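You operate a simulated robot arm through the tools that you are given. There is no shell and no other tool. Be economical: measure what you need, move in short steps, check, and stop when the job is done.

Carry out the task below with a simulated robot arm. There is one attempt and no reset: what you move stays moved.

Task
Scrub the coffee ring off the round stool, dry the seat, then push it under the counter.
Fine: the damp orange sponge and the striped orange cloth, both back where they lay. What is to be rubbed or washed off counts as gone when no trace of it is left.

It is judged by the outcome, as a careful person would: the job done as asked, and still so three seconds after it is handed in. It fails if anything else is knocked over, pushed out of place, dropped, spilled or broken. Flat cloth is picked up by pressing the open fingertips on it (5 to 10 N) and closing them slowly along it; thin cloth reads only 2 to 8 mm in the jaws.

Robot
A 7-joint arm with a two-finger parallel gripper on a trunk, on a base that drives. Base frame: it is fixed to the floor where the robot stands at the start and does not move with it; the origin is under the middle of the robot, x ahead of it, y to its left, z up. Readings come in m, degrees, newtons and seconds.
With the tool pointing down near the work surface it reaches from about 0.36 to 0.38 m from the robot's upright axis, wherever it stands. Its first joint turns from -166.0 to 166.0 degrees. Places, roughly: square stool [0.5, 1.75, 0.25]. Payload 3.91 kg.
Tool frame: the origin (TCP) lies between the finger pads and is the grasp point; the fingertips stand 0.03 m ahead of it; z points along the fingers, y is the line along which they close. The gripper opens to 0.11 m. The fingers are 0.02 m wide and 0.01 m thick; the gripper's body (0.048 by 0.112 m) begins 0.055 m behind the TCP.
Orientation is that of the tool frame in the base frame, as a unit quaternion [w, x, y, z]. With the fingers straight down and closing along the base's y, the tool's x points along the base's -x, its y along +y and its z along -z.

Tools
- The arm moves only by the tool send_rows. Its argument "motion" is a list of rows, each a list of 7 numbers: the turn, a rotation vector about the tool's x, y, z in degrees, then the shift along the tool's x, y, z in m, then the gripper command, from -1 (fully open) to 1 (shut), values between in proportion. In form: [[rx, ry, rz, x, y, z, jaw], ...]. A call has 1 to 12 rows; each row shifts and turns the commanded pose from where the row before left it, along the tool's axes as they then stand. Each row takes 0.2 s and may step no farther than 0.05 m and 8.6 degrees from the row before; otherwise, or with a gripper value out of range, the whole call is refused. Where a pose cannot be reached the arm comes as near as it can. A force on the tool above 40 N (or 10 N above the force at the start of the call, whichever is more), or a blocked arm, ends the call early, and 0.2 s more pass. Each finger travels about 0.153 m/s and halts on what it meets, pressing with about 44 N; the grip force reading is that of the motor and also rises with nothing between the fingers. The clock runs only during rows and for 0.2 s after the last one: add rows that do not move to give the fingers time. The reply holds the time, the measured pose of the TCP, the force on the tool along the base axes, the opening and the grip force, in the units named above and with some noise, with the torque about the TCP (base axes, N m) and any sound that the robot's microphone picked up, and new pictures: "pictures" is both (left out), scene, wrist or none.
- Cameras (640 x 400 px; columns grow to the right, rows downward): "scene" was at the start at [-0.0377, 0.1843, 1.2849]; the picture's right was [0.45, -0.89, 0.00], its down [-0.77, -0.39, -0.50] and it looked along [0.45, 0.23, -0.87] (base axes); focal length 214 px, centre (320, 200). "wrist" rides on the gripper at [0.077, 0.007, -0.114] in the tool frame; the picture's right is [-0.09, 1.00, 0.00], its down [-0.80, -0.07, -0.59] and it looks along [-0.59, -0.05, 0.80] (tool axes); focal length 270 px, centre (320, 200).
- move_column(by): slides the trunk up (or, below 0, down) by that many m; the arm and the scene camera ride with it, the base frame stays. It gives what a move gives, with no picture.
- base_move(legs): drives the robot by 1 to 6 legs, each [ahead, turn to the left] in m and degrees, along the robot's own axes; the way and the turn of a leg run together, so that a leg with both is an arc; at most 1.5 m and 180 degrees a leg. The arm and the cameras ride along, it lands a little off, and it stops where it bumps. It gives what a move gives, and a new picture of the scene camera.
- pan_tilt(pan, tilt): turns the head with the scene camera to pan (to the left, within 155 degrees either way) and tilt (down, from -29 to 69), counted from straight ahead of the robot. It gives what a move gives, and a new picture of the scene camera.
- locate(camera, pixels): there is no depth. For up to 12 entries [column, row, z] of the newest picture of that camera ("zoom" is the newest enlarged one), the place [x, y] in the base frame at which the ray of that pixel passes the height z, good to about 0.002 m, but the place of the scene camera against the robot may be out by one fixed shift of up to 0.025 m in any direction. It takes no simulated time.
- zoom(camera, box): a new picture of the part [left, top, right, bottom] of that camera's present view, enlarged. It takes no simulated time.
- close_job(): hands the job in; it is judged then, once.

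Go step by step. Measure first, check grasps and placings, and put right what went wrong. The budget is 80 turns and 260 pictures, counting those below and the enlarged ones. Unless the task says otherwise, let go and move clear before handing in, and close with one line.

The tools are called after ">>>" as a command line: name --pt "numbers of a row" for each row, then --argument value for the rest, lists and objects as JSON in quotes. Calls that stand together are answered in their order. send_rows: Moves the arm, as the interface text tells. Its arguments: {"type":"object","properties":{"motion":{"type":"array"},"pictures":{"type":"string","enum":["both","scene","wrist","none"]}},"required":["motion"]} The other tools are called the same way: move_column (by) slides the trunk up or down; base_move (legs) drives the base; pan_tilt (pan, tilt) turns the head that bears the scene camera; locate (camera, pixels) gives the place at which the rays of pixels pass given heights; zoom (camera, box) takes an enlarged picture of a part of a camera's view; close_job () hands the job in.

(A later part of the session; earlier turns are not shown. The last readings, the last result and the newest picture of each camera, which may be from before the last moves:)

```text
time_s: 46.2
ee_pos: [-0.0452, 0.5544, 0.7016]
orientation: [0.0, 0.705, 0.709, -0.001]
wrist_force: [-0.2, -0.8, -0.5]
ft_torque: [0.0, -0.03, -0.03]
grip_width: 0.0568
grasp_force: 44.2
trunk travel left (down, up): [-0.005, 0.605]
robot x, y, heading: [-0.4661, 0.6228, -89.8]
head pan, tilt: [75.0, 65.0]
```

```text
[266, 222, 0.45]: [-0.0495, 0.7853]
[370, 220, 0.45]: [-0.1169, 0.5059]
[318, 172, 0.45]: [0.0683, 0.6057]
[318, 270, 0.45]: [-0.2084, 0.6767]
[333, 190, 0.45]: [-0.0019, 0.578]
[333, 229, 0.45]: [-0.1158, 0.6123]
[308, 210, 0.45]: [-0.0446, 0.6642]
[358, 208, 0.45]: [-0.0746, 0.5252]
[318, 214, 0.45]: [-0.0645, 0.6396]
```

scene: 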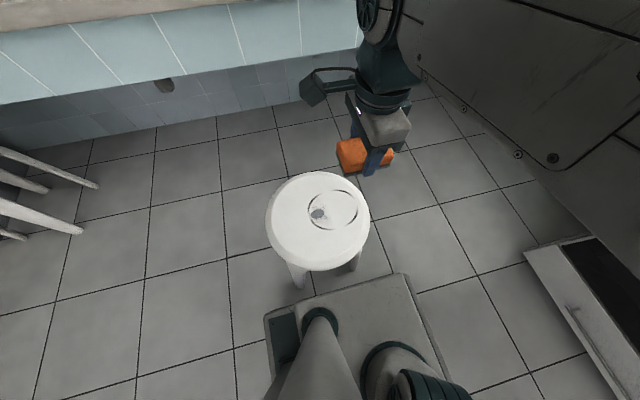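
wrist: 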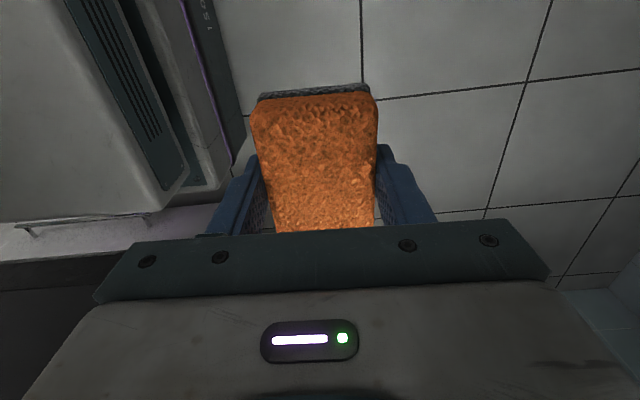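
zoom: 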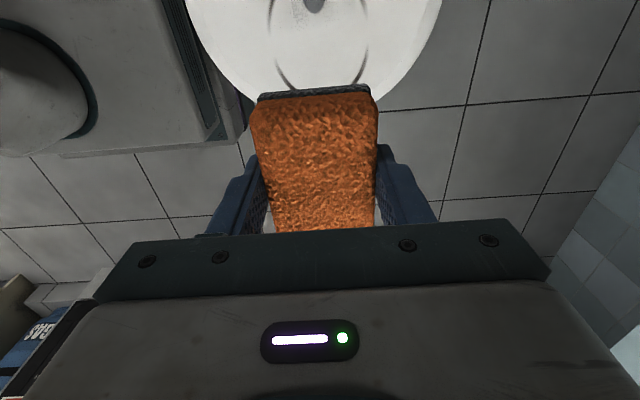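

The ring centre is about (-0.058, 0.594), radius 0.06, seat radius 0.14. I move the sponge over it and lower towards the seat.

>>> send_rows --pt "0 0 0 0.02 -0.006 0.045 0.6" --pt "0 0 0 0.02 -0.007 0.045 0.6" --pt "0 0 0 0 0 0.045 0.6" --pt "0 0 0 0 0 0.035 0.6"

>>> zoom --camera "scene" --box '[255, 140, 405, 280]'

```text
time_s: 47.2
ee_pos: [-0.0601, 0.5954, 0.5307]
orientation: [0.0, 0.706, 0.709, 0.0]
wrist_force: [-0.7, -0.2, -0.5]
ft_torque: [-0.01, 0.03, -0.01]
grip_width: 0.0568
grasp_force: 44.5
trunk travel left (down, up): [-0.005, 0.605]
robot x, y, heading: [-0.4633, 0.624, -89.9]
head pan, tilt: [75.0, 65.0]
```

scene: 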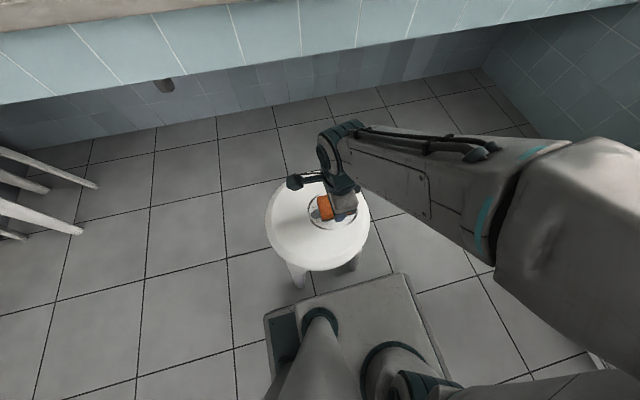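
wrist: 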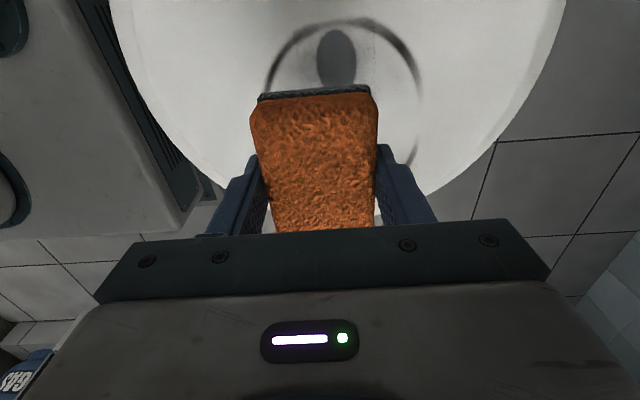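

```text
2.86 times, centred on (330, 210) of scene
```

zoom: 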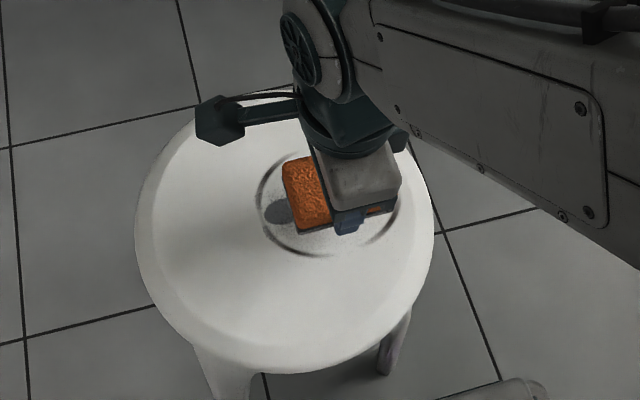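

>>> locate --camera "wrist" --pixels '[[268, 85, 0.45], [420, 95, 0.45], [345, 20, 0.45], [413, 160, 0.45], [336, 55, 0.45], [150, 100, 0.45], [530, 90, 0.45]]'

>>> send_rows --pt "0 0 0 0 0 0.01 0.6" --pt "0 0 0 0 0 0.008 0.6" --pt "0 0 0 0 0 0.004 0.6" --pt "0 0 0 0 0 0.003 0.6" --pictures "wrist"

```text
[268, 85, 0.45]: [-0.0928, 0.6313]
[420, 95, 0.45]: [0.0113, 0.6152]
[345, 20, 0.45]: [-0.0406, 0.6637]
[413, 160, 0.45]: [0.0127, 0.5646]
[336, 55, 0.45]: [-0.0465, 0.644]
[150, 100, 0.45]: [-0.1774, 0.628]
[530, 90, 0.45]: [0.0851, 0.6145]
```

```text
time_s: 48.2
ee_pos: [-0.0593, 0.5942, 0.5069]
orientation: [-0.001, 0.705, 0.709, 0.001]
wrist_force: [-0.2, -0.2, -0.2]
ft_torque: [0.01, 0.02, 0.03]
grip_width: 0.0571
grasp_force: 43.9
trunk travel left (down, up): [-0.005, 0.605]
robot x, y, heading: [-0.4578, 0.6225, -89.7]
head pan, tilt: [75.0, 65.0]
```

wrist: 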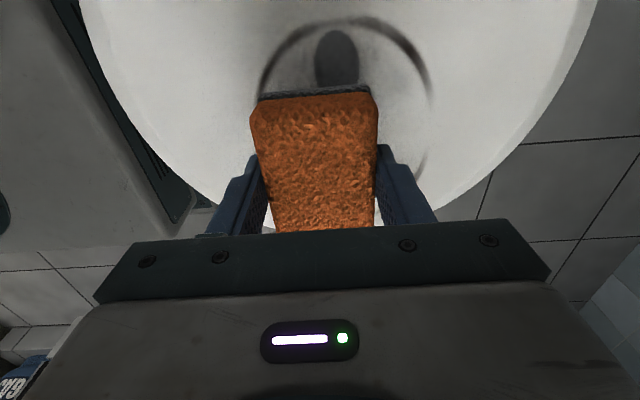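

Not in contact yet at TCP z 0.507; by the wrist camera the ring centre is about (-0.040, 0.608). I shift there and continue down in small steps.

>>> send_rows --pt "0 0 0 0.012 0.018 0 0.6" --pt "0 0 0 0 0 0.003 0.6" --pt "0 0 0 0 0 0.003 0.6" --pt "0 0 0 0 0 0.003 0.6" --pt "0 0 0 0 0 0.002 0.6" --pictures "none"

```text
time_s: 49.4
ee_pos: [-0.0416, 0.6074, 0.4957]
orientation: [0.0, 0.705, 0.709, 0.0]
wrist_force: [-0.7, 0.1, -0.2]
ft_torque: [0.03, 0.01, -0.05]
grip_width: 0.057
grasp_force: 43.4
trunk travel left (down, up): [-0.005, 0.605]
robot x, y, heading: [-0.4628, 0.6259, -89.8]
head pan, tilt: [75.0, 65.0]
```

>>> send_rows --pt "0 0 0 0 0 0.003 0.6" --pt "0 0 0 0 0 0.003 0.6" --pt "0 0 0 0 0 0.002 0.6" --pt "0 0 0 0 0 0.002 0.6" --pictures "both"

>>> zoom --camera "scene" --box '[265, 160, 395, 280]'

```text
time_s: 50.4
ee_pos: [-0.0407, 0.607, 0.4857]
orientation: [0.0, 0.705, 0.709, 0.001]
wrist_force: [-0.4, -0.5, 0.4]
ft_torque: [-0.01, 0.01, 0.0]
grip_width: 0.0573
grasp_force: 44.1
trunk travel left (down, up): [-0.005, 0.605]
robot x, y, heading: [-0.4637, 0.6244, -89.5]
head pan, tilt: [75.0, 65.0]
```

scene: 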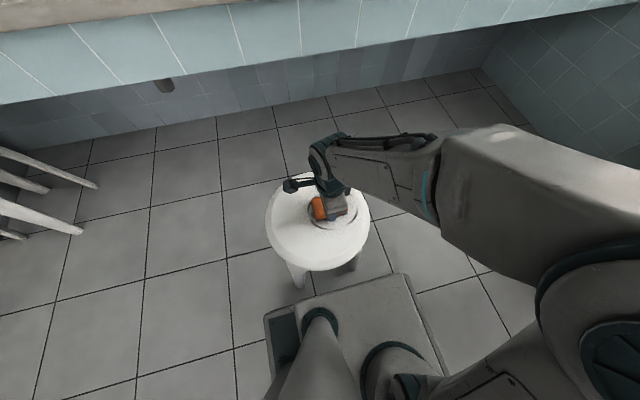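
wrist: 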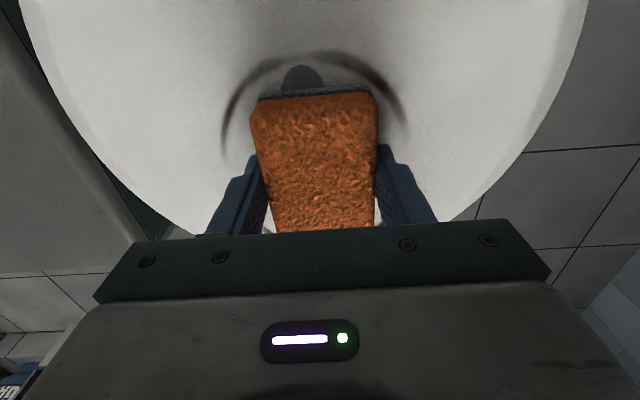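

```text
3.33 times, centred on (330, 220) of scene
```

zoom: 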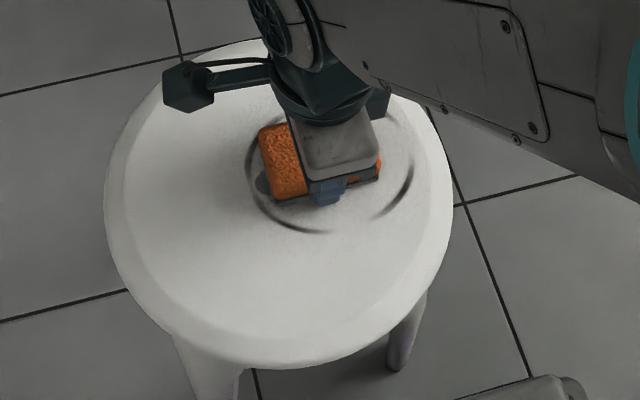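

Still free at 0.486; a gap remains in the picture. I keep descending.

>>> send_rows --pt "0 0 0 0 0 0.003 0.6" --pt "0 0 0 0 0 0.003 0.6" --pt "0 0 0 0 0 0.003 0.6" --pt "0 0 0 0 0 0.003 0.6" --pt "0 0 0 0 0 0.003 0.6" --pictures "none"

```text
time_s: 51.1
ee_pos: [-0.0402, 0.6056, 0.484]
orientation: [0.002, 0.705, 0.709, 0.001]
wrist_force: [-9.4, -0.7, 25.7]
ft_torque: [0.16, 0.66, 0.08]
grip_width: 0.0569
grasp_force: 43.9
trunk travel left (down, up): [-0.005, 0.605]
robot x, y, heading: [-0.4614, 0.6242, -90.0]
head pan, tilt: [75.0, 65.0]
stopped in row 3: the force on the tool passed its limit at 45 N (the readings are from after the stop); the commanded pose is now the measured one
```

Contact at TCP z ≈ 0.484 with 26 N. I ease off slightly to get a gentle press.

>>> send_rows --pt "0 0 0 0 0 -0.0015 0.6" --pt "0 0 0 0 0 0 0.6" --pictures "none"

```text
time_s: 51.7
ee_pos: [-0.041, 0.6062, 0.4841]
orientation: [0.002, 0.705, 0.709, 0.001]
wrist_force: [-3.5, 0.2, 12.9]
ft_torque: [-0.05, 0.3, 0.0]
grip_width: 0.0572
grasp_force: 44.1
trunk travel left (down, up): [-0.005, 0.605]
robot x, y, heading: [-0.465, 0.6262, -89.9]
head pan, tilt: [75.0, 65.0]
```

About 13 N pressing. I start scrubbing strokes across the ring.

>>> send_rows --pt "0 0 0 0 -0.02 -0.0003 0.6" --pt "0 0 0 0 -0.02 0 0.6" --pt "0 0 0 -0.025 0 0 0.6" --pt "0 0 0 0 0.02 0 0.6" --pt "0 0 0 0 0.02 0 0.6" --pt "0 0 0 0 0.02 0 0.6" --pt "0 0 0 0 0.02 0 0.6" --pt "0 0 0 0.025 0 0 0.6" --pt "0 0 0 0 -0.02 0 0.6" --pt "0 0 0 0 -0.02 0 0.6" --pt "0 0 0 0 -0.02 0 0.6" --pt "0 0 0 0 -0.02 0 0.6"

>>> zoom --camera "scene" --box '[265, 160, 395, 280]'

```text
time_s: 54.3
ee_pos: [-0.0796, 0.6062, 0.4838]
orientation: [0.002, 0.705, 0.709, 0.002]
wrist_force: [2.6, -0.1, 6.9]
ft_torque: [-0.02, 0.16, -0.01]
grip_width: 0.0571
grasp_force: 44.2
trunk travel left (down, up): [-0.005, 0.605]
robot x, y, heading: [-0.465, 0.6255, -89.7]
head pan, tilt: [75.0, 65.0]
```

scene: 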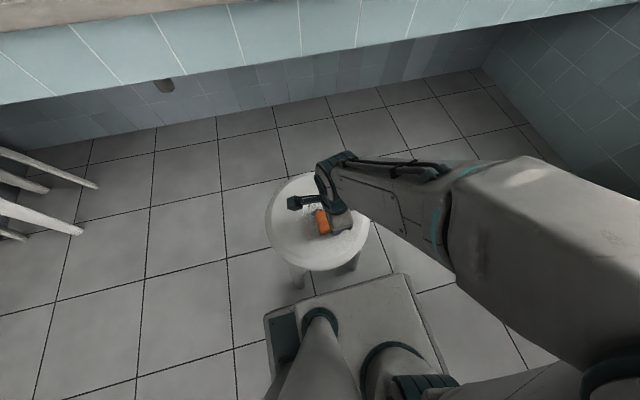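
wrist: 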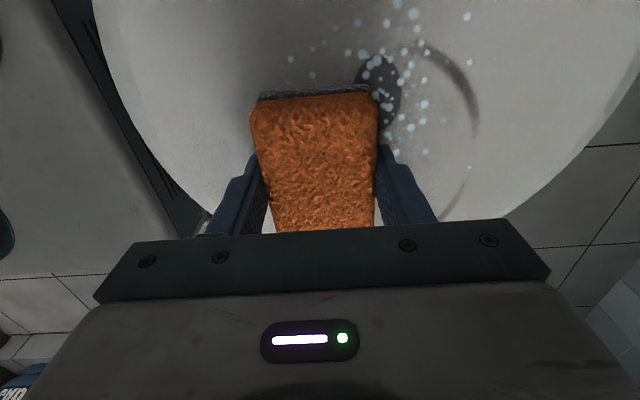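

```text
3.33 times, centred on (330, 220) of scene
```

zoom: 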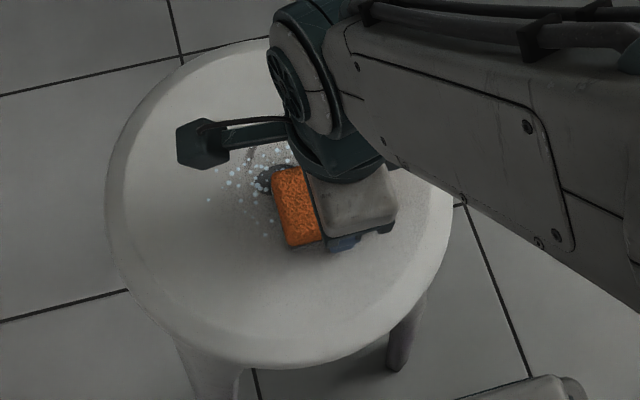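

The scrubbing works: part of the ring is gone and droplets appear, but the arc at (470,100) (+x side) remains. I continue strokes on the +y part and farther to +x.

>>> send_rows --pt "0 0 0 0.028 0 0.0003 0.6" --pt "0 0 0 0 0.02 0 0.6" --pt "0 0 0 0 0.02 0 0.6" --pt "0 0 0 0 0.02 0 0.6" --pt "0 0 0 0 0.02 0 0.6" --pt "0 0 0 0 0.015 0 0.6" --pt "0 0 0 -0.028 0 0 0.6" --pt "0 0 0 -0.028 0 0 0.6" --pt "0 0 0 0 -0.015 0 0.6" --pt "0 0 0 0.028 0 0 0.6" --pt "0 0 0 0.028 0 0 0.6" --pt "0 0 0 0 -0.02 0 0.6"

>>> zoom --camera "scene" --box '[265, 160, 395, 280]'

```text
time_s: 56.9
ee_pos: [-0.0211, 0.6376, 0.4839]
orientation: [0.003, 0.704, 0.71, 0.002]
wrist_force: [4.5, -0.1, 10.7]
ft_torque: [-0.07, 0.0, 0.07]
grip_width: 0.0567
grasp_force: 44.3
trunk travel left (down, up): [-0.005, 0.605]
robot x, y, heading: [-0.4637, 0.6216, -89.6]
head pan, tilt: [75.0, 65.0]
```

scene: 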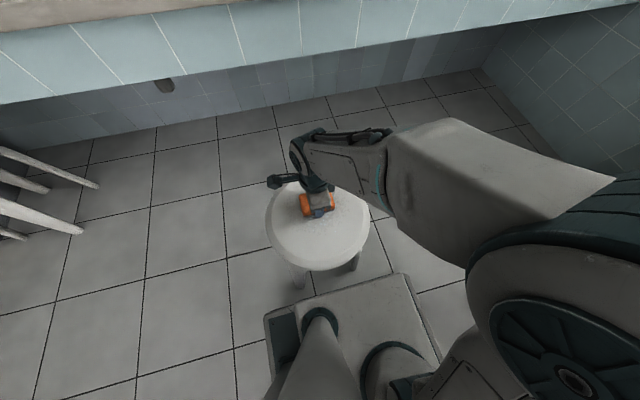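
wrist: 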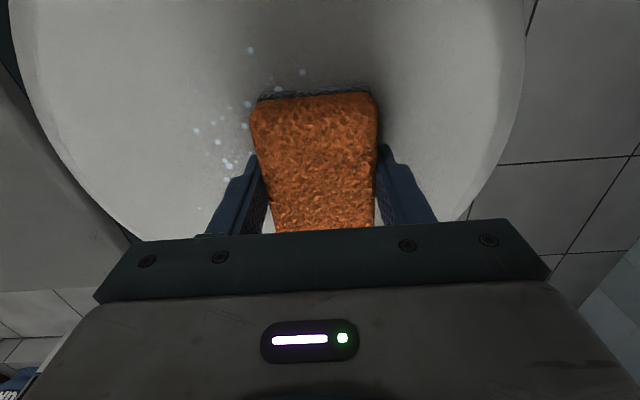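

```text
3.33 times, centred on (330, 220) of scene
```

zoom: 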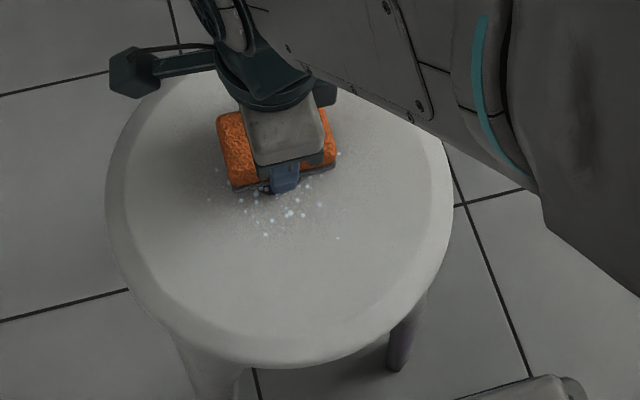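

The ring seems gone. I lift clear and inspect the seat.

>>> send_rows --pt "0 0 0 0 0 -0.03 0.6" --pt "0 0 0 0 0 -0.05 0.6" --pt "0 0 0 -0.03 0 -0.04 0.6" --pt "0 0 0 -0.045 0 -0.02 0.6" --pt "0 0 0 -0.045 0 -0.02 0.6" --pt "0 0 0 -0.045 0 -0.02 0.6"

>>> zoom --camera "scene" --box '[265, 165, 375, 275]'

>>> zoom --camera "wrist" --box '[180, 0, 480, 100]'

```text
time_s: 58.3
ee_pos: [-0.0191, 0.4705, 0.6637]
orientation: [0.002, 0.705, 0.709, 0.001]
wrist_force: [-0.4, -0.7, 0.9]
ft_torque: [-0.01, 0.01, -0.01]
grip_width: 0.0569
grasp_force: 43.5
trunk travel left (down, up): [-0.005, 0.605]
robot x, y, heading: [-0.4619, 0.6273, -89.9]
head pan, tilt: [75.0, 65.0]
```

scene: 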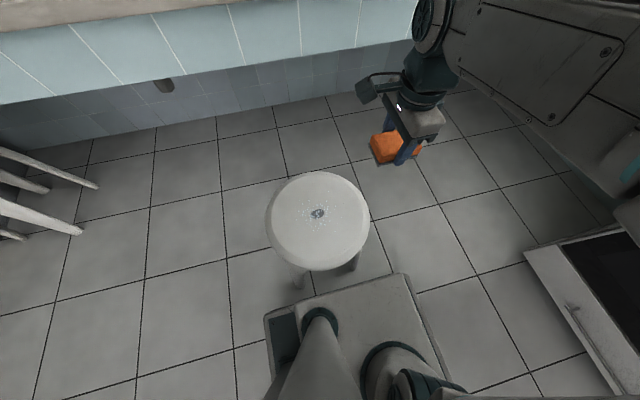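
wrist: 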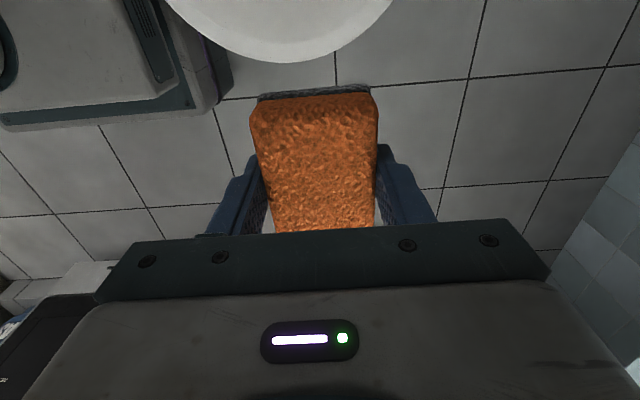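

```text
3.64 times, centred on (320, 220) of scene
```

zoom: 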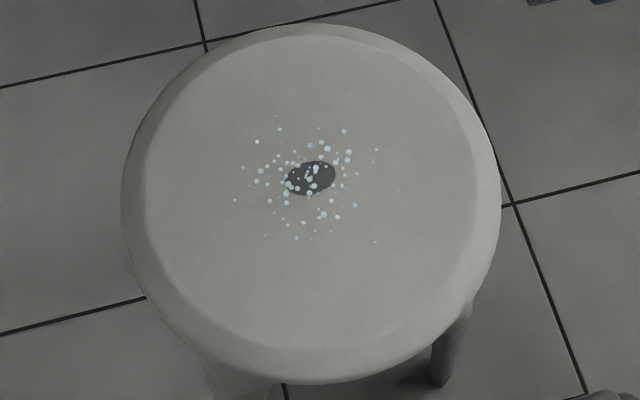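

```text
2.13 times, centred on (330, 50) of wrist
```

zoom: 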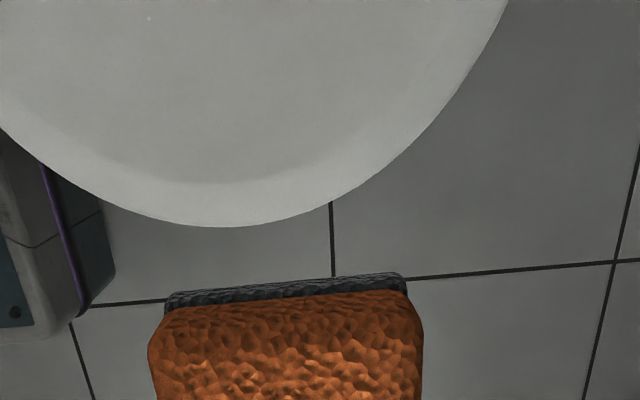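

The ring and speckles are gone; only droplets around the seat's centre hole remain. Next I raise the arm and drive back to the counter to return the sponge.

>>> move_column --by 0.27

>>> send_rows --pt "0 0 0 0.03 0 -0.035 0.6" --pt "0 0 0 0.03 0 -0.035 0.6" --pt "0 0 0 0.02 0 -0.035 0.6" --pt "0 0 0 0 -0.03 -0.02 0.6" --pictures "none"

>>> base_move --legs '[[0.43, 0], [0, 67.2], [0.49, 0], [0, 22.7]]'

>>> pan_tilt --pan 0 --tilt 60

```text
time_s: 61.0
ee_pos: [-0.0185, 0.4691, 0.9331]
orientation: [0.002, 0.705, 0.709, 0.001]
wrist_force: [1.0, -0.4, 0.1]
ft_torque: [-0.01, -0.01, 0.02]
grip_width: 0.0569
grasp_force: 43.8
trunk travel left (down, up): [-0.275, 0.335]
robot x, y, heading: [-0.4659, 0.6229, -89.6]
head pan, tilt: [75.0, 65.0]
```

```text
time_s: 62.0
ee_pos: [-0.0488, 0.5491, 1.0606]
orientation: [0.002, 0.705, 0.709, 0.0]
wrist_force: [0.4, 0.1, -0.6]
ft_torque: [0.01, 0.0, 0.01]
grip_width: 0.0568
grasp_force: 44.2
trunk travel left (down, up): [-0.275, 0.335]
robot x, y, heading: [-0.4661, 0.6231, -90.0]
head pan, tilt: [75.0, 65.0]
```

```text
time_s: 71.2
ee_pos: [0.0584, 0.4294, 1.0611]
orientation: [0.001, -0.006, 1.0, 0.002]
wrist_force: [-0.1, -0.2, -0.6]
ft_torque: [0.01, 0.01, 0.0]
grip_width: 0.0569
grasp_force: 44.4
trunk travel left (down, up): [-0.275, 0.335]
robot x, y, heading: [-0.0167, 0.0142, 0.6]
head pan, tilt: [75.0, 65.0]
```

scene: 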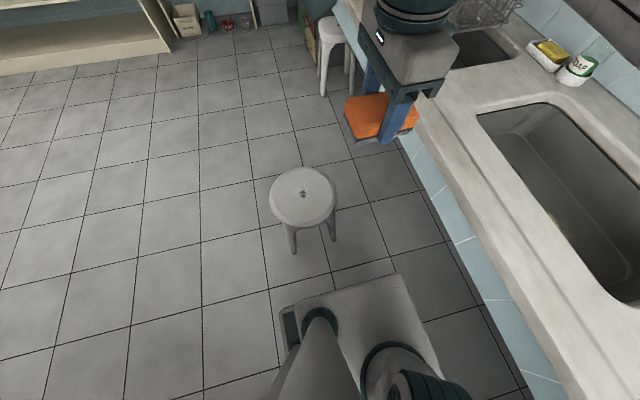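

```text
time_s: 72.7
ee_pos: [0.0595, 0.4304, 1.0608]
orientation: [0.0, -0.007, 1.0, 0.002]
wrist_force: [0.0, 0.1, -1.1]
ft_torque: [0.01, -0.02, 0.02]
grip_width: 0.0569
grasp_force: 44.7
trunk travel left (down, up): [-0.275, 0.335]
robot x, y, heading: [-0.0121, 0.0156, 0.6]
head pan, tilt: [0.0, 60.0]
```

scene: 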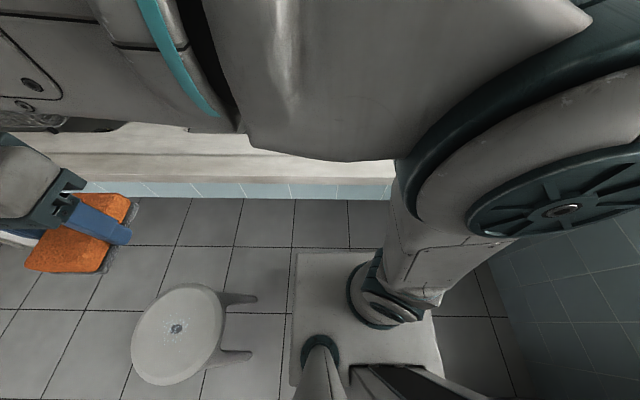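

Back near the start at (-0.012, 0.016). I swing the sponge back over its place, correcting the small yaw.

>>> send_rows --pt "0 0 0.7 -0.0482 -0.0081 0 0.6" --pt "0 0 0 -0.0468 -0.0139 0 0.6" --pt "0 0 0 -0.0448 -0.0195 0 0.6" --pt "0 0 0 -0.0421 -0.0248 0 0.6" --pt "0 0 0 -0.0387 -0.0297 0 0.6" --pt "0 0 0 -0.0348 -0.0342 0 0.6" --pt "0 0 0 -0.0304 -0.0382 0 0.6" --pt "0 0 0 -0.0255 -0.0416 0 0.6" --pt "0 0 0 -0.0203 -0.0444 0 0.6" --pt "0 0 0 -0.0147 -0.0466 0 0.6" --pt "0 0 0 -0.0089 -0.048 0 0.6" --pt "0 0 0 -0.003 -0.0487 0 0.6"

```text
time_s: 75.3
ee_pos: [0.4181, 0.0334, 1.0587]
orientation: [0.0, 0.0, 1.0, 0.002]
wrist_force: [-0.5, 0.3, -0.3]
ft_torque: [-0.03, 0.02, 0.03]
grip_width: 0.057
grasp_force: 44.1
trunk travel left (down, up): [-0.275, 0.335]
robot x, y, heading: [-0.0175, 0.013, 0.9]
head pan, tilt: [0.0, 60.0]
```

scene: 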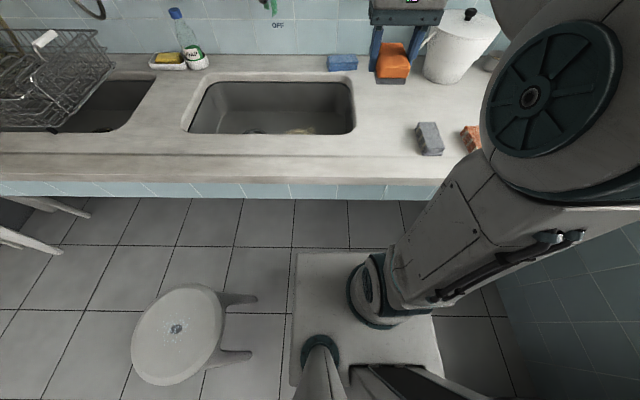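
wrist: 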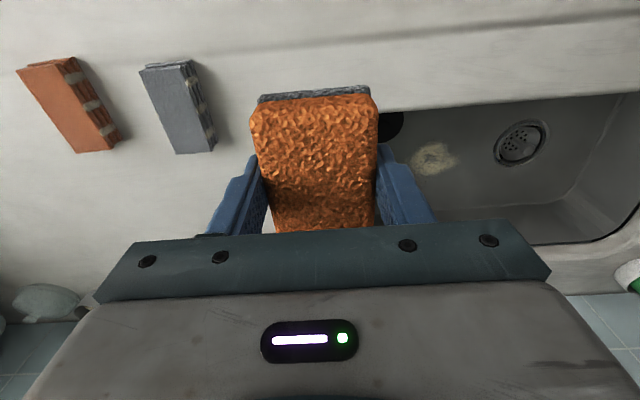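

Now I move over the place (0.431, -0.0015) and lower to just above the release height of 0.850.

>>> send_rows --pt "0 0 0 -0.013 -0.035 0 0.6" --pt "0 0 0 0 0 0.045 0.6" --pt "0 0 0 0 0 0.045 0.6" --pt "0 0 0 0 0 0.045 0.6" --pt "0 0 0 0 0 0.045 0.6" --pt "0 0 0 0 0 0.02 0.6" --pt "0 0 0 0 0 0.005 0.6" --pt "0 0 0 0 0 0.002 0.6"

```text
time_s: 77.1
ee_pos: [0.431, -0.0022, 0.8526]
orientation: [0.001, -0.001, 1.0, 0.002]
wrist_force: [0.6, 0.2, 0.0]
ft_torque: [0.0, 0.02, 0.02]
grip_width: 0.0572
grasp_force: 43.8
trunk travel left (down, up): [-0.275, 0.335]
robot x, y, heading: [-0.0147, 0.0158, 0.3]
head pan, tilt: [0.0, 60.0]
```

scene: 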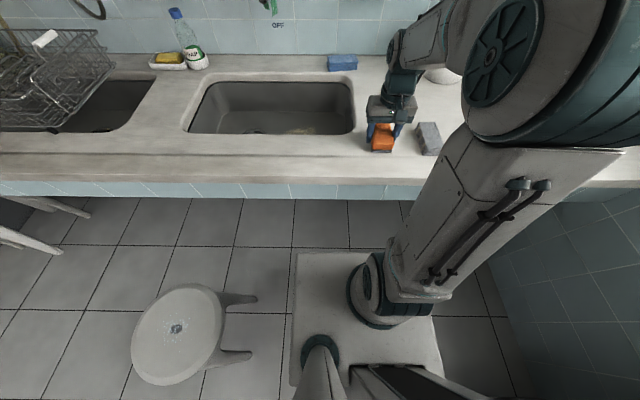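
wrist: 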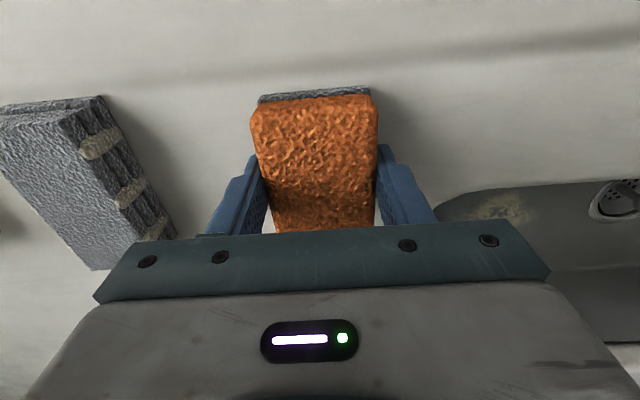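

Aligned with the original spot. I lower the last 3 mm, release gently and rise.

>>> send_rows --pt "0 0 0 0 0 0.0015 0.6" --pt "0 0 0 0 0 0.0015 0.6" --pt "0 0 0 0 0 0 0.6" --pictures "none"

>>> send_rows --pt "0 0 0 0 0 0 -0.2" --pt "0 0 0 0 0 0 -0.5" --pt "0 0 0 0 0 0 -0.5" --pt "0 0 0 0 0 -0.03 -0.5" --pt "0 0 0 0 0 -0.04 -0.5" --pt "0 0 0 0 0 -0.04 -0.5" --pt "0 0 0 0 0 -0.03 -0.5"

```text
time_s: 77.9
ee_pos: [0.4311, -0.0026, 0.8503]
orientation: [0.001, -0.001, 1.0, 0.001]
wrist_force: [-0.7, 0.8, -0.8]
ft_torque: [-0.04, 0.0, -0.01]
grip_width: 0.0569
grasp_force: 44.0
trunk travel left (down, up): [-0.275, 0.335]
robot x, y, heading: [-0.0114, 0.0139, 0.6]
head pan, tilt: [0.0, 60.0]
```

```text
time_s: 79.5
ee_pos: [0.4307, -0.003, 0.9874]
orientation: [0.0, -0.001, 1.0, 0.002]
wrist_force: [0.1, 0.4, -0.5]
ft_torque: [0.0, -0.01, 0.0]
grip_width: 0.0825
grasp_force: 0.1
trunk travel left (down, up): [-0.275, 0.335]
robot x, y, heading: [-0.0179, 0.0125, 0.7]
head pan, tilt: [0.0, 60.0]
```

scene: 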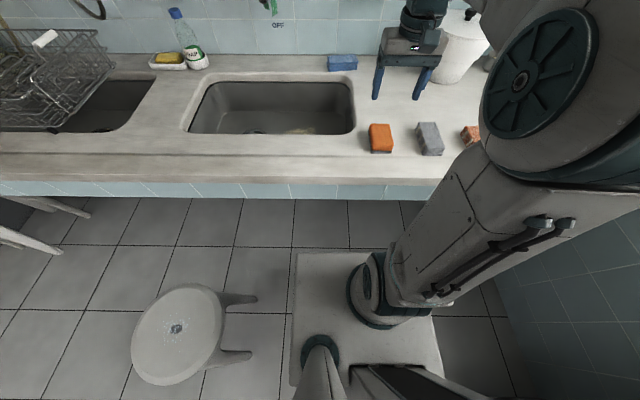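
wrist: 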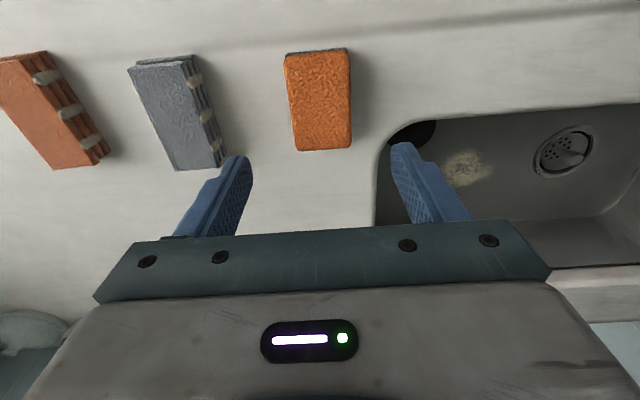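

The sponge is back on its spot. Next the striped orange cloth at (55,110); I move toward it in part and check the elbow's room on the right.

>>> send_rows --pt "0 0 0 0 -0.04 -0.02 -0.8" --pt "0 0 0 0 -0.045 -0.02 -1" --pt "0 0 0 0 -0.045 0 -1"

>>> pan_tilt --pan -45 --tilt 45

```text
time_s: 80.3
ee_pos: [0.4318, -0.1342, 1.0261]
orientation: [0.001, -0.001, 1.0, 0.002]
wrist_force: [0.4, -0.1, -0.5]
ft_torque: [-0.01, 0.02, -0.02]
grip_width: 0.1101
grasp_force: 0.0
trunk travel left (down, up): [-0.275, 0.335]
robot x, y, heading: [-0.0168, 0.0134, 0.9]
head pan, tilt: [0.0, 60.0]
```

scene: 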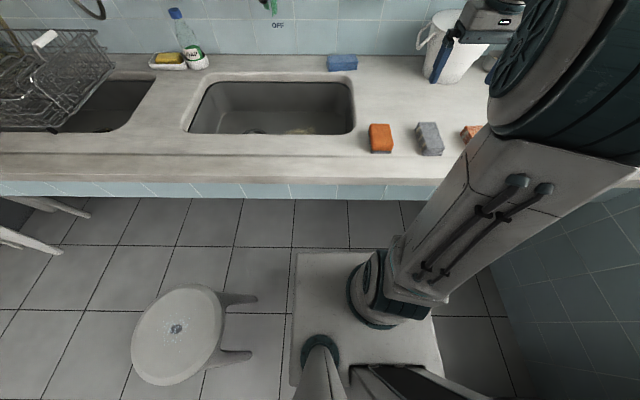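
wrist: 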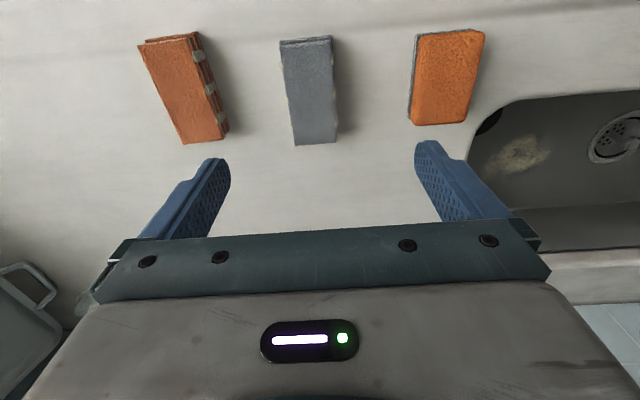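

```text
time_s: 81.4
ee_pos: [0.4309, -0.1327, 1.0283]
orientation: [0.0, 0.0, 1.0, 0.002]
wrist_force: [0.6, 0.0, 0.5]
ft_torque: [0.03, -0.05, 0.01]
grip_width: 0.1099
grasp_force: 0.0
trunk travel left (down, up): [-0.275, 0.335]
robot x, y, heading: [-0.0138, 0.0177, 0.7]
head pan, tilt: [-45.0, 45.0]
```

scene: 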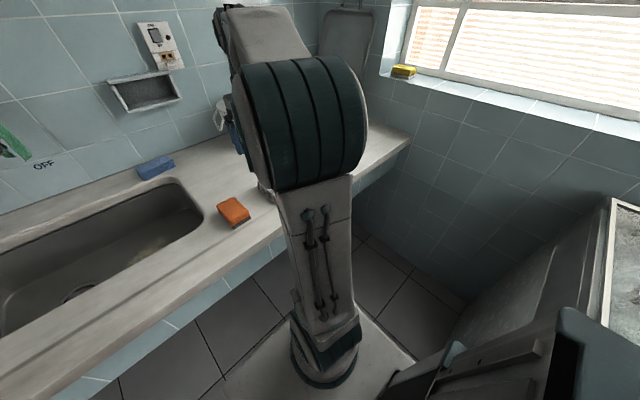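

The elbow has room before the window wall. I continue over the cloth and locate it.

>>> send_rows --pt "0 0 0 0.005 -0.04 0 -1" --pt "0 0 0 0.005 -0.04 0.01 -1" --pt "0 0 0 0 -0.03 0.03 -1"

>>> zoom --camera "wrist" --box '[200, 0, 440, 160]'

```text
time_s: 82.2
ee_pos: [0.4211, -0.2436, 0.9852]
orientation: [0.001, 0.0, 1.0, 0.002]
wrist_force: [-1.0, 0.2, 0.0]
ft_torque: [0.0, -0.02, -0.04]
grip_width: 0.11
grasp_force: 0.0
trunk travel left (down, up): [-0.275, 0.335]
robot x, y, heading: [-0.0126, 0.0102, 0.7]
head pan, tilt: [-45.0, 45.0]
```

scene: 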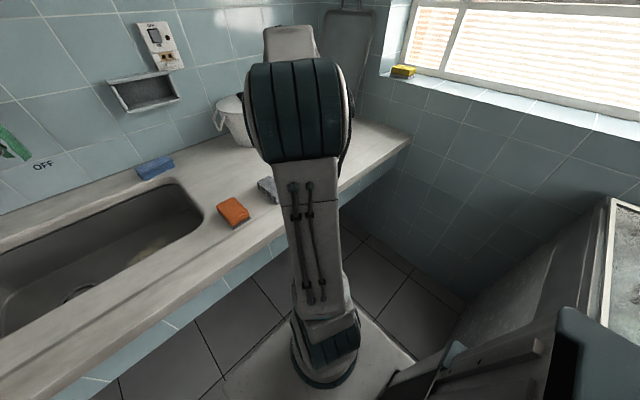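
wrist: 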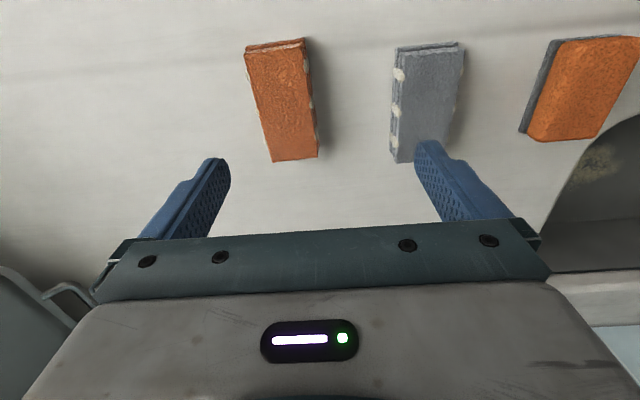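

```text
2.50 times, centred on (320, 80) of wrist
```

zoom: 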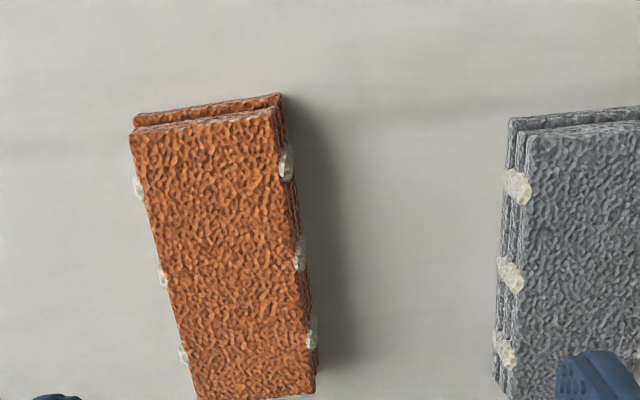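

>>> locate --camera "wrist" --pixels '[[249, 53, 0.845], [303, 43, 0.845], [318, 157, 0.845], [274, 160, 0.845], [249, 53, 0.83], [303, 43, 0.83], [318, 157, 0.83], [274, 160, 0.83], [450, 162, 0.845], [540, 50, 0.845], [633, 38, 0.845], [529, 138, 0.845]]'

```text
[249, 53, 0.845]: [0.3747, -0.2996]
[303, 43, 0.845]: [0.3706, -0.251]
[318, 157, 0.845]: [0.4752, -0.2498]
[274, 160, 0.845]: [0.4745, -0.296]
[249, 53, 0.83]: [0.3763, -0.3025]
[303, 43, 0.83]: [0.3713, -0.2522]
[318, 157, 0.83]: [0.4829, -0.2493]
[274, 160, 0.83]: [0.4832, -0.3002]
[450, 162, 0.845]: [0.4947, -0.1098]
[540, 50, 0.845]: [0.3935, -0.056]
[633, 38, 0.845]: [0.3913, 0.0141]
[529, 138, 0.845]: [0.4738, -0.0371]
```

The cloth is a folded pad centred near (0.424, -0.274), about 0.05 wide and 0.10 long. I centre over it and go down with clearance.

>>> send_rows --pt "0 0 0 -0.003 -0.03 0 -0.8" --pt "0 0 0 0 0 0.045 -0.6" --pt "0 0 0 0 0 0.045 -0.6" --pt "0 0 0 0 0 0.02 -0.6"

```text
time_s: 83.2
ee_pos: [0.4243, -0.2734, 0.8778]
orientation: [0.001, -0.001, 1.0, 0.002]
wrist_force: [-0.4, -0.3, -0.2]
ft_torque: [0.02, 0.0, 0.0]
grip_width: 0.0877
grasp_force: 0.0
trunk travel left (down, up): [-0.275, 0.335]
robot x, y, heading: [-0.0138, 0.0147, 0.6]
head pan, tilt: [-45.0, 45.0]
```

scene: 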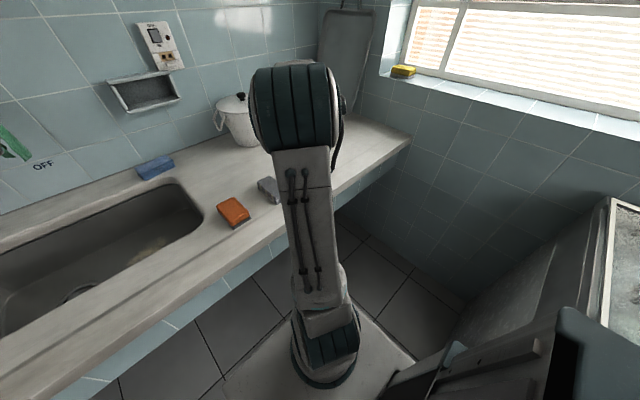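
wrist: 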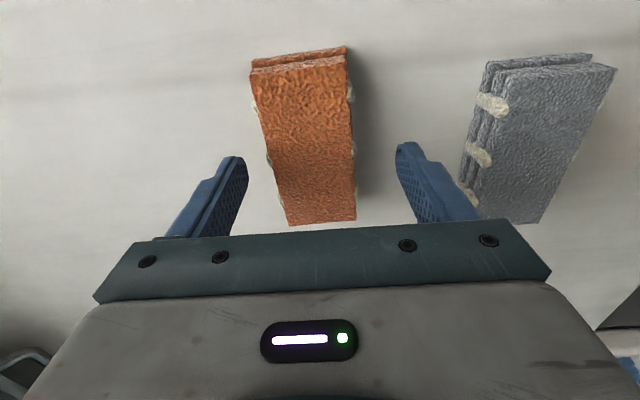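

The fingers straddle the cloth evenly. I lower to about 0.847 and close.

>>> send_rows --pt "0 0 0 0 -0.002 0.015 -0.6" --pt "0 0 0 0 0 0.01 -0.6" --pt "0 0 0 0 0 0.006 -0.6" --pt "0 0 0 0 0 0 0.0" --pt "0 0 0 0 0 0 0.4" --pt "0 0 0 0 0 0 0.6" --pt "0 0 0 0 0 0 0.6"

```text
time_s: 84.8
ee_pos: [0.4246, -0.2737, 0.8473]
orientation: [0.0, -0.002, 1.0, 0.002]
wrist_force: [-0.1, 0.0, -0.1]
ft_torque: [-0.02, -0.01, 0.04]
grip_width: 0.0556
grasp_force: 44.5
trunk travel left (down, up): [-0.275, 0.335]
robot x, y, heading: [-0.0124, 0.015, 0.8]
head pan, tilt: [-45.0, 45.0]
```

scene: 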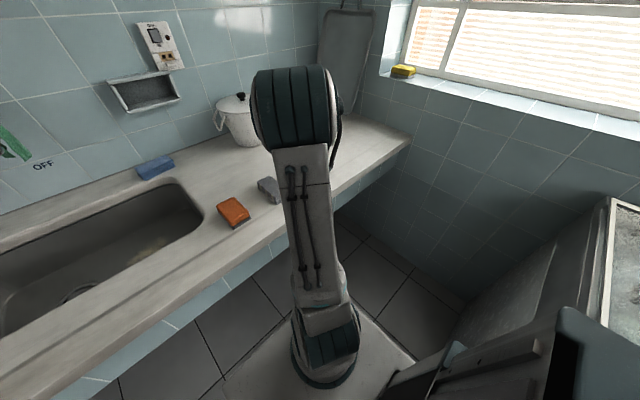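
wrist: 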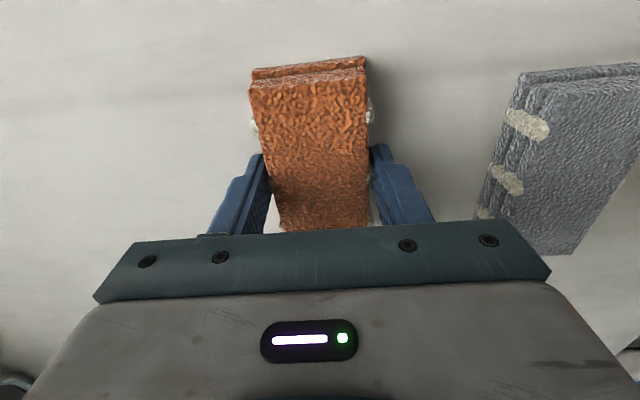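

Gripped at 55.6 mm. I lift the cloth and start back toward the left.

>>> send_rows --pt "0 0 0 0 0 -0.03 0.7" --pt "0 0 0 0 0 -0.045 0.7" --pt "0 0 0 0 0 -0.05 0.7" --pt "0 0 0 0 0 -0.05 0.7" --pt "0 0 0 0 0 -0.035 0.7" --pt "0 0 0 0 0.045 0 0.7" --pt "0 0 0 0 0.048 0 0.7" --pt "0 0 0 0 0.048 0 0.7" --pt "0 0 0 0 0.048 0 0.7" --pt "0 0 0 0 0.048 0 0.7" --pt "0 0 0 0 0.036 0 0.7"

>>> send_rows --pt "0 0 0 0.003 0.0487 0 0.7" --pt "0 0 0 0.0089 0.048 0 0.7" --pt "0 0 0 0.0147 0.0466 0 0.7" --pt "0 0 0 0.0203 0.0444 0 0.7" --pt "0 0 0 0.0255 0.0416 0 0.7" --pt "0 0 0 0.0304 0.0382 0 0.7" --pt "0 0 0 0.0348 0.0342 0 0.7" --pt "0 0 0 0.0387 0.0297 0 0.7" --pt "0 0 0 0.0421 0.0248 0 0.7" --pt "0 0 0 0.0448 0.0195 0 0.7" --pt "0 0 0 0.0468 0.0139 0 0.7" --pt "0 0 0 0.0482 0.0081 0 0.7"

>>> pan_tilt --pan 0 --tilt 60

```text
time_s: 87.2
ee_pos: [0.4225, -0.002, 1.0585]
orientation: [0.0, 0.001, 1.0, 0.001]
wrist_force: [0.2, 0.1, 0.0]
ft_torque: [0.01, 0.02, -0.02]
grip_width: 0.0551
grasp_force: 44.1
trunk travel left (down, up): [-0.275, 0.335]
robot x, y, heading: [-0.0147, 0.0161, 0.8]
head pan, tilt: [-45.0, 45.0]
```

scene: 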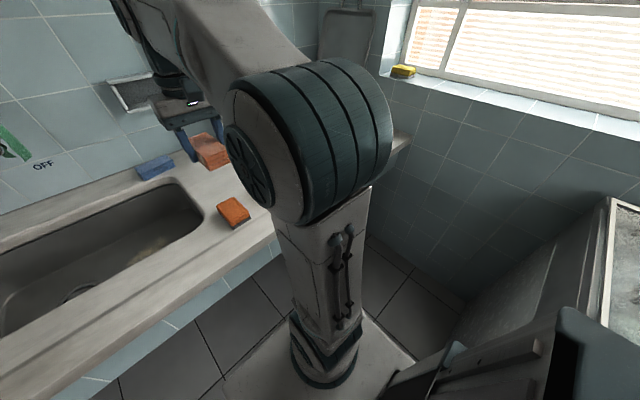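
wrist: 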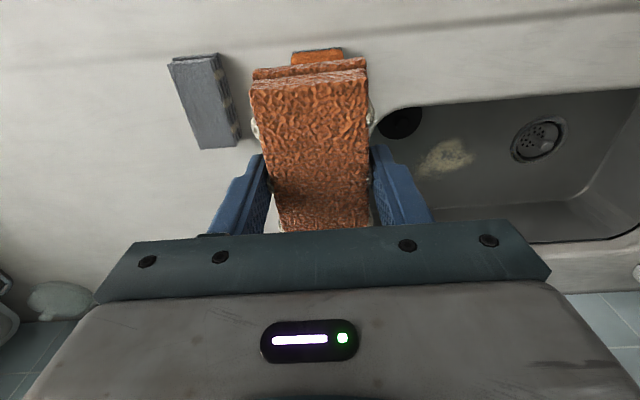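

```text
time_s: 89.8
ee_pos: [0.0644, 0.3985, 1.061]
orientation: [0.001, 0.0, 1.0, 0.002]
wrist_force: [0.6, -0.2, -1.3]
ft_torque: [-0.03, 0.05, -0.02]
grip_width: 0.0552
grasp_force: 44.2
trunk travel left (down, up): [-0.275, 0.335]
robot x, y, heading: [-0.0182, 0.0138, 0.7]
head pan, tilt: [-45.0, 45.0]
```

scene: 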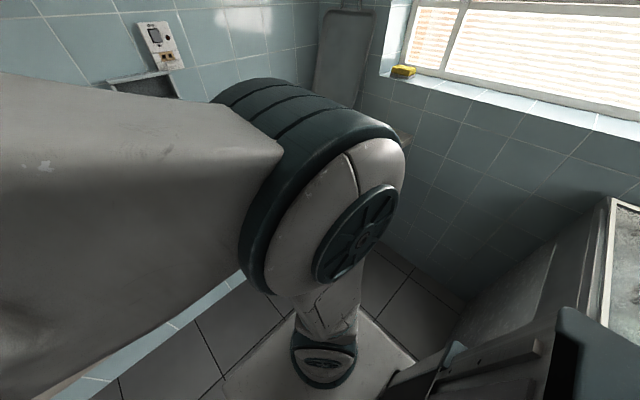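
wrist: 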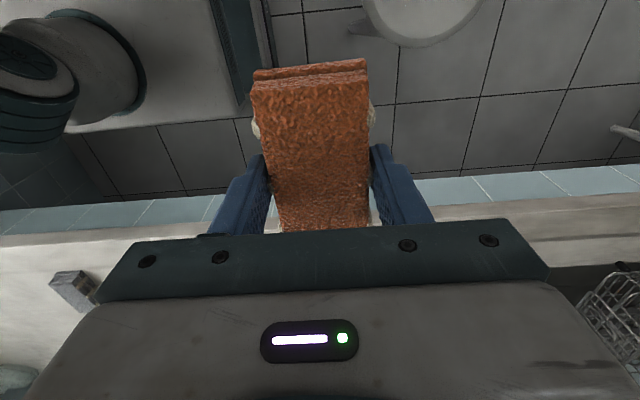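

```text
time_s: 91.0
ee_pos: [0.0643, 0.3975, 1.0597]
orientation: [0.001, -0.001, 1.0, 0.002]
wrist_force: [-0.9, 0.7, -0.9]
ft_torque: [0.03, 0.03, 0.02]
grip_width: 0.0552
grasp_force: 43.9
trunk travel left (down, up): [-0.275, 0.335]
robot x, y, heading: [-0.0152, 0.0128, 0.7]
head pan, tilt: [0.0, 60.0]
```

scene: 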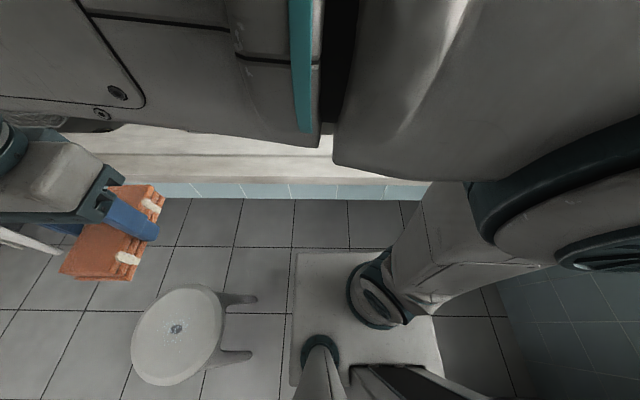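

The cloth is held firmly. I drive the same way back toward the stool.

>>> base_move --legs '[[0, -22.2], [-0.479, 0], [0, -67.8]]'

```text
time_s: 97.9
ee_pos: [-0.0755, 0.1182, 1.0611]
orientation: [0.002, 0.698, 0.716, 0.001]
wrist_force: [0.2, 0.8, -1.3]
ft_torque: [-0.03, 0.0, 0.02]
grip_width: 0.0552
grasp_force: 43.7
trunk travel left (down, up): [-0.275, 0.335]
robot x, y, heading: [-0.4627, 0.1878, -88.3]
head pan, tilt: [0.0, 60.0]
```

scene: 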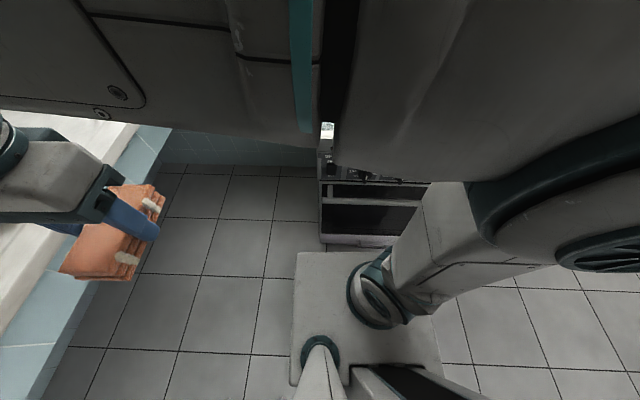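

>>> base_move --legs '[[0, -1.6], [-0.435, 0]]'

>>> pan_tilt --pan 75 --tilt 65

>>> move_column --by -0.27

```text
time_s: 100.9
ee_pos: [-0.0828, 0.5442, 1.061]
orientation: [0.001, 0.708, 0.706, 0.002]
wrist_force: [0.1, 0.6, -0.6]
ft_torque: [0.03, -0.02, 0.0]
grip_width: 0.0551
grasp_force: 44.0
trunk travel left (down, up): [-0.275, 0.335]
robot x, y, heading: [-0.466, 0.6216, -89.5]
head pan, tilt: [0.0, 60.0]
```

scene: 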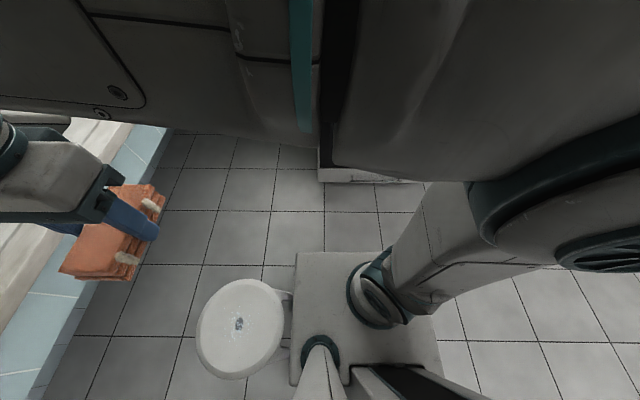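

```text
time_s: 102.4
ee_pos: [-0.0813, 0.543, 1.0601]
orientation: [0.002, 0.708, 0.706, 0.001]
wrist_force: [-0.1, 0.7, 0.1]
ft_torque: [0.0, -0.01, -0.01]
grip_width: 0.0548
grasp_force: 44.1
trunk travel left (down, up): [-0.275, 0.335]
robot x, y, heading: [-0.4638, 0.6206, -89.4]
head pan, tilt: [75.0, 65.0]
```

scene: 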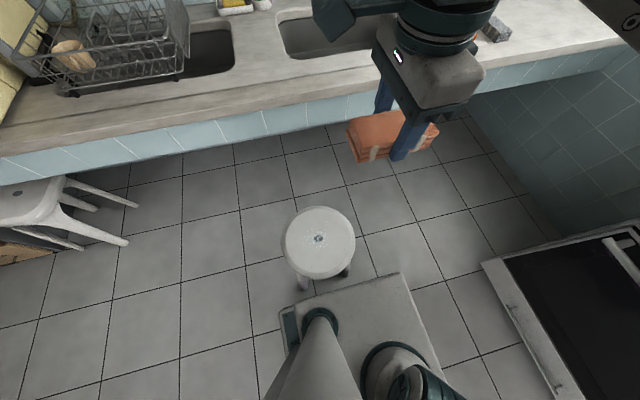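

```text
time_s: 105.1
ee_pos: [-0.0824, 0.5445, 0.7903]
orientation: [0.001, 0.707, 0.707, 0.0]
wrist_force: [-0.6, 0.0, -0.1]
ft_torque: [0.01, 0.02, 0.01]
grip_width: 0.0551
grasp_force: 43.9
trunk travel left (down, up): [-0.005, 0.605]
robot x, y, heading: [-0.4644, 0.6247, -89.6]
head pan, tilt: [75.0, 65.0]
```

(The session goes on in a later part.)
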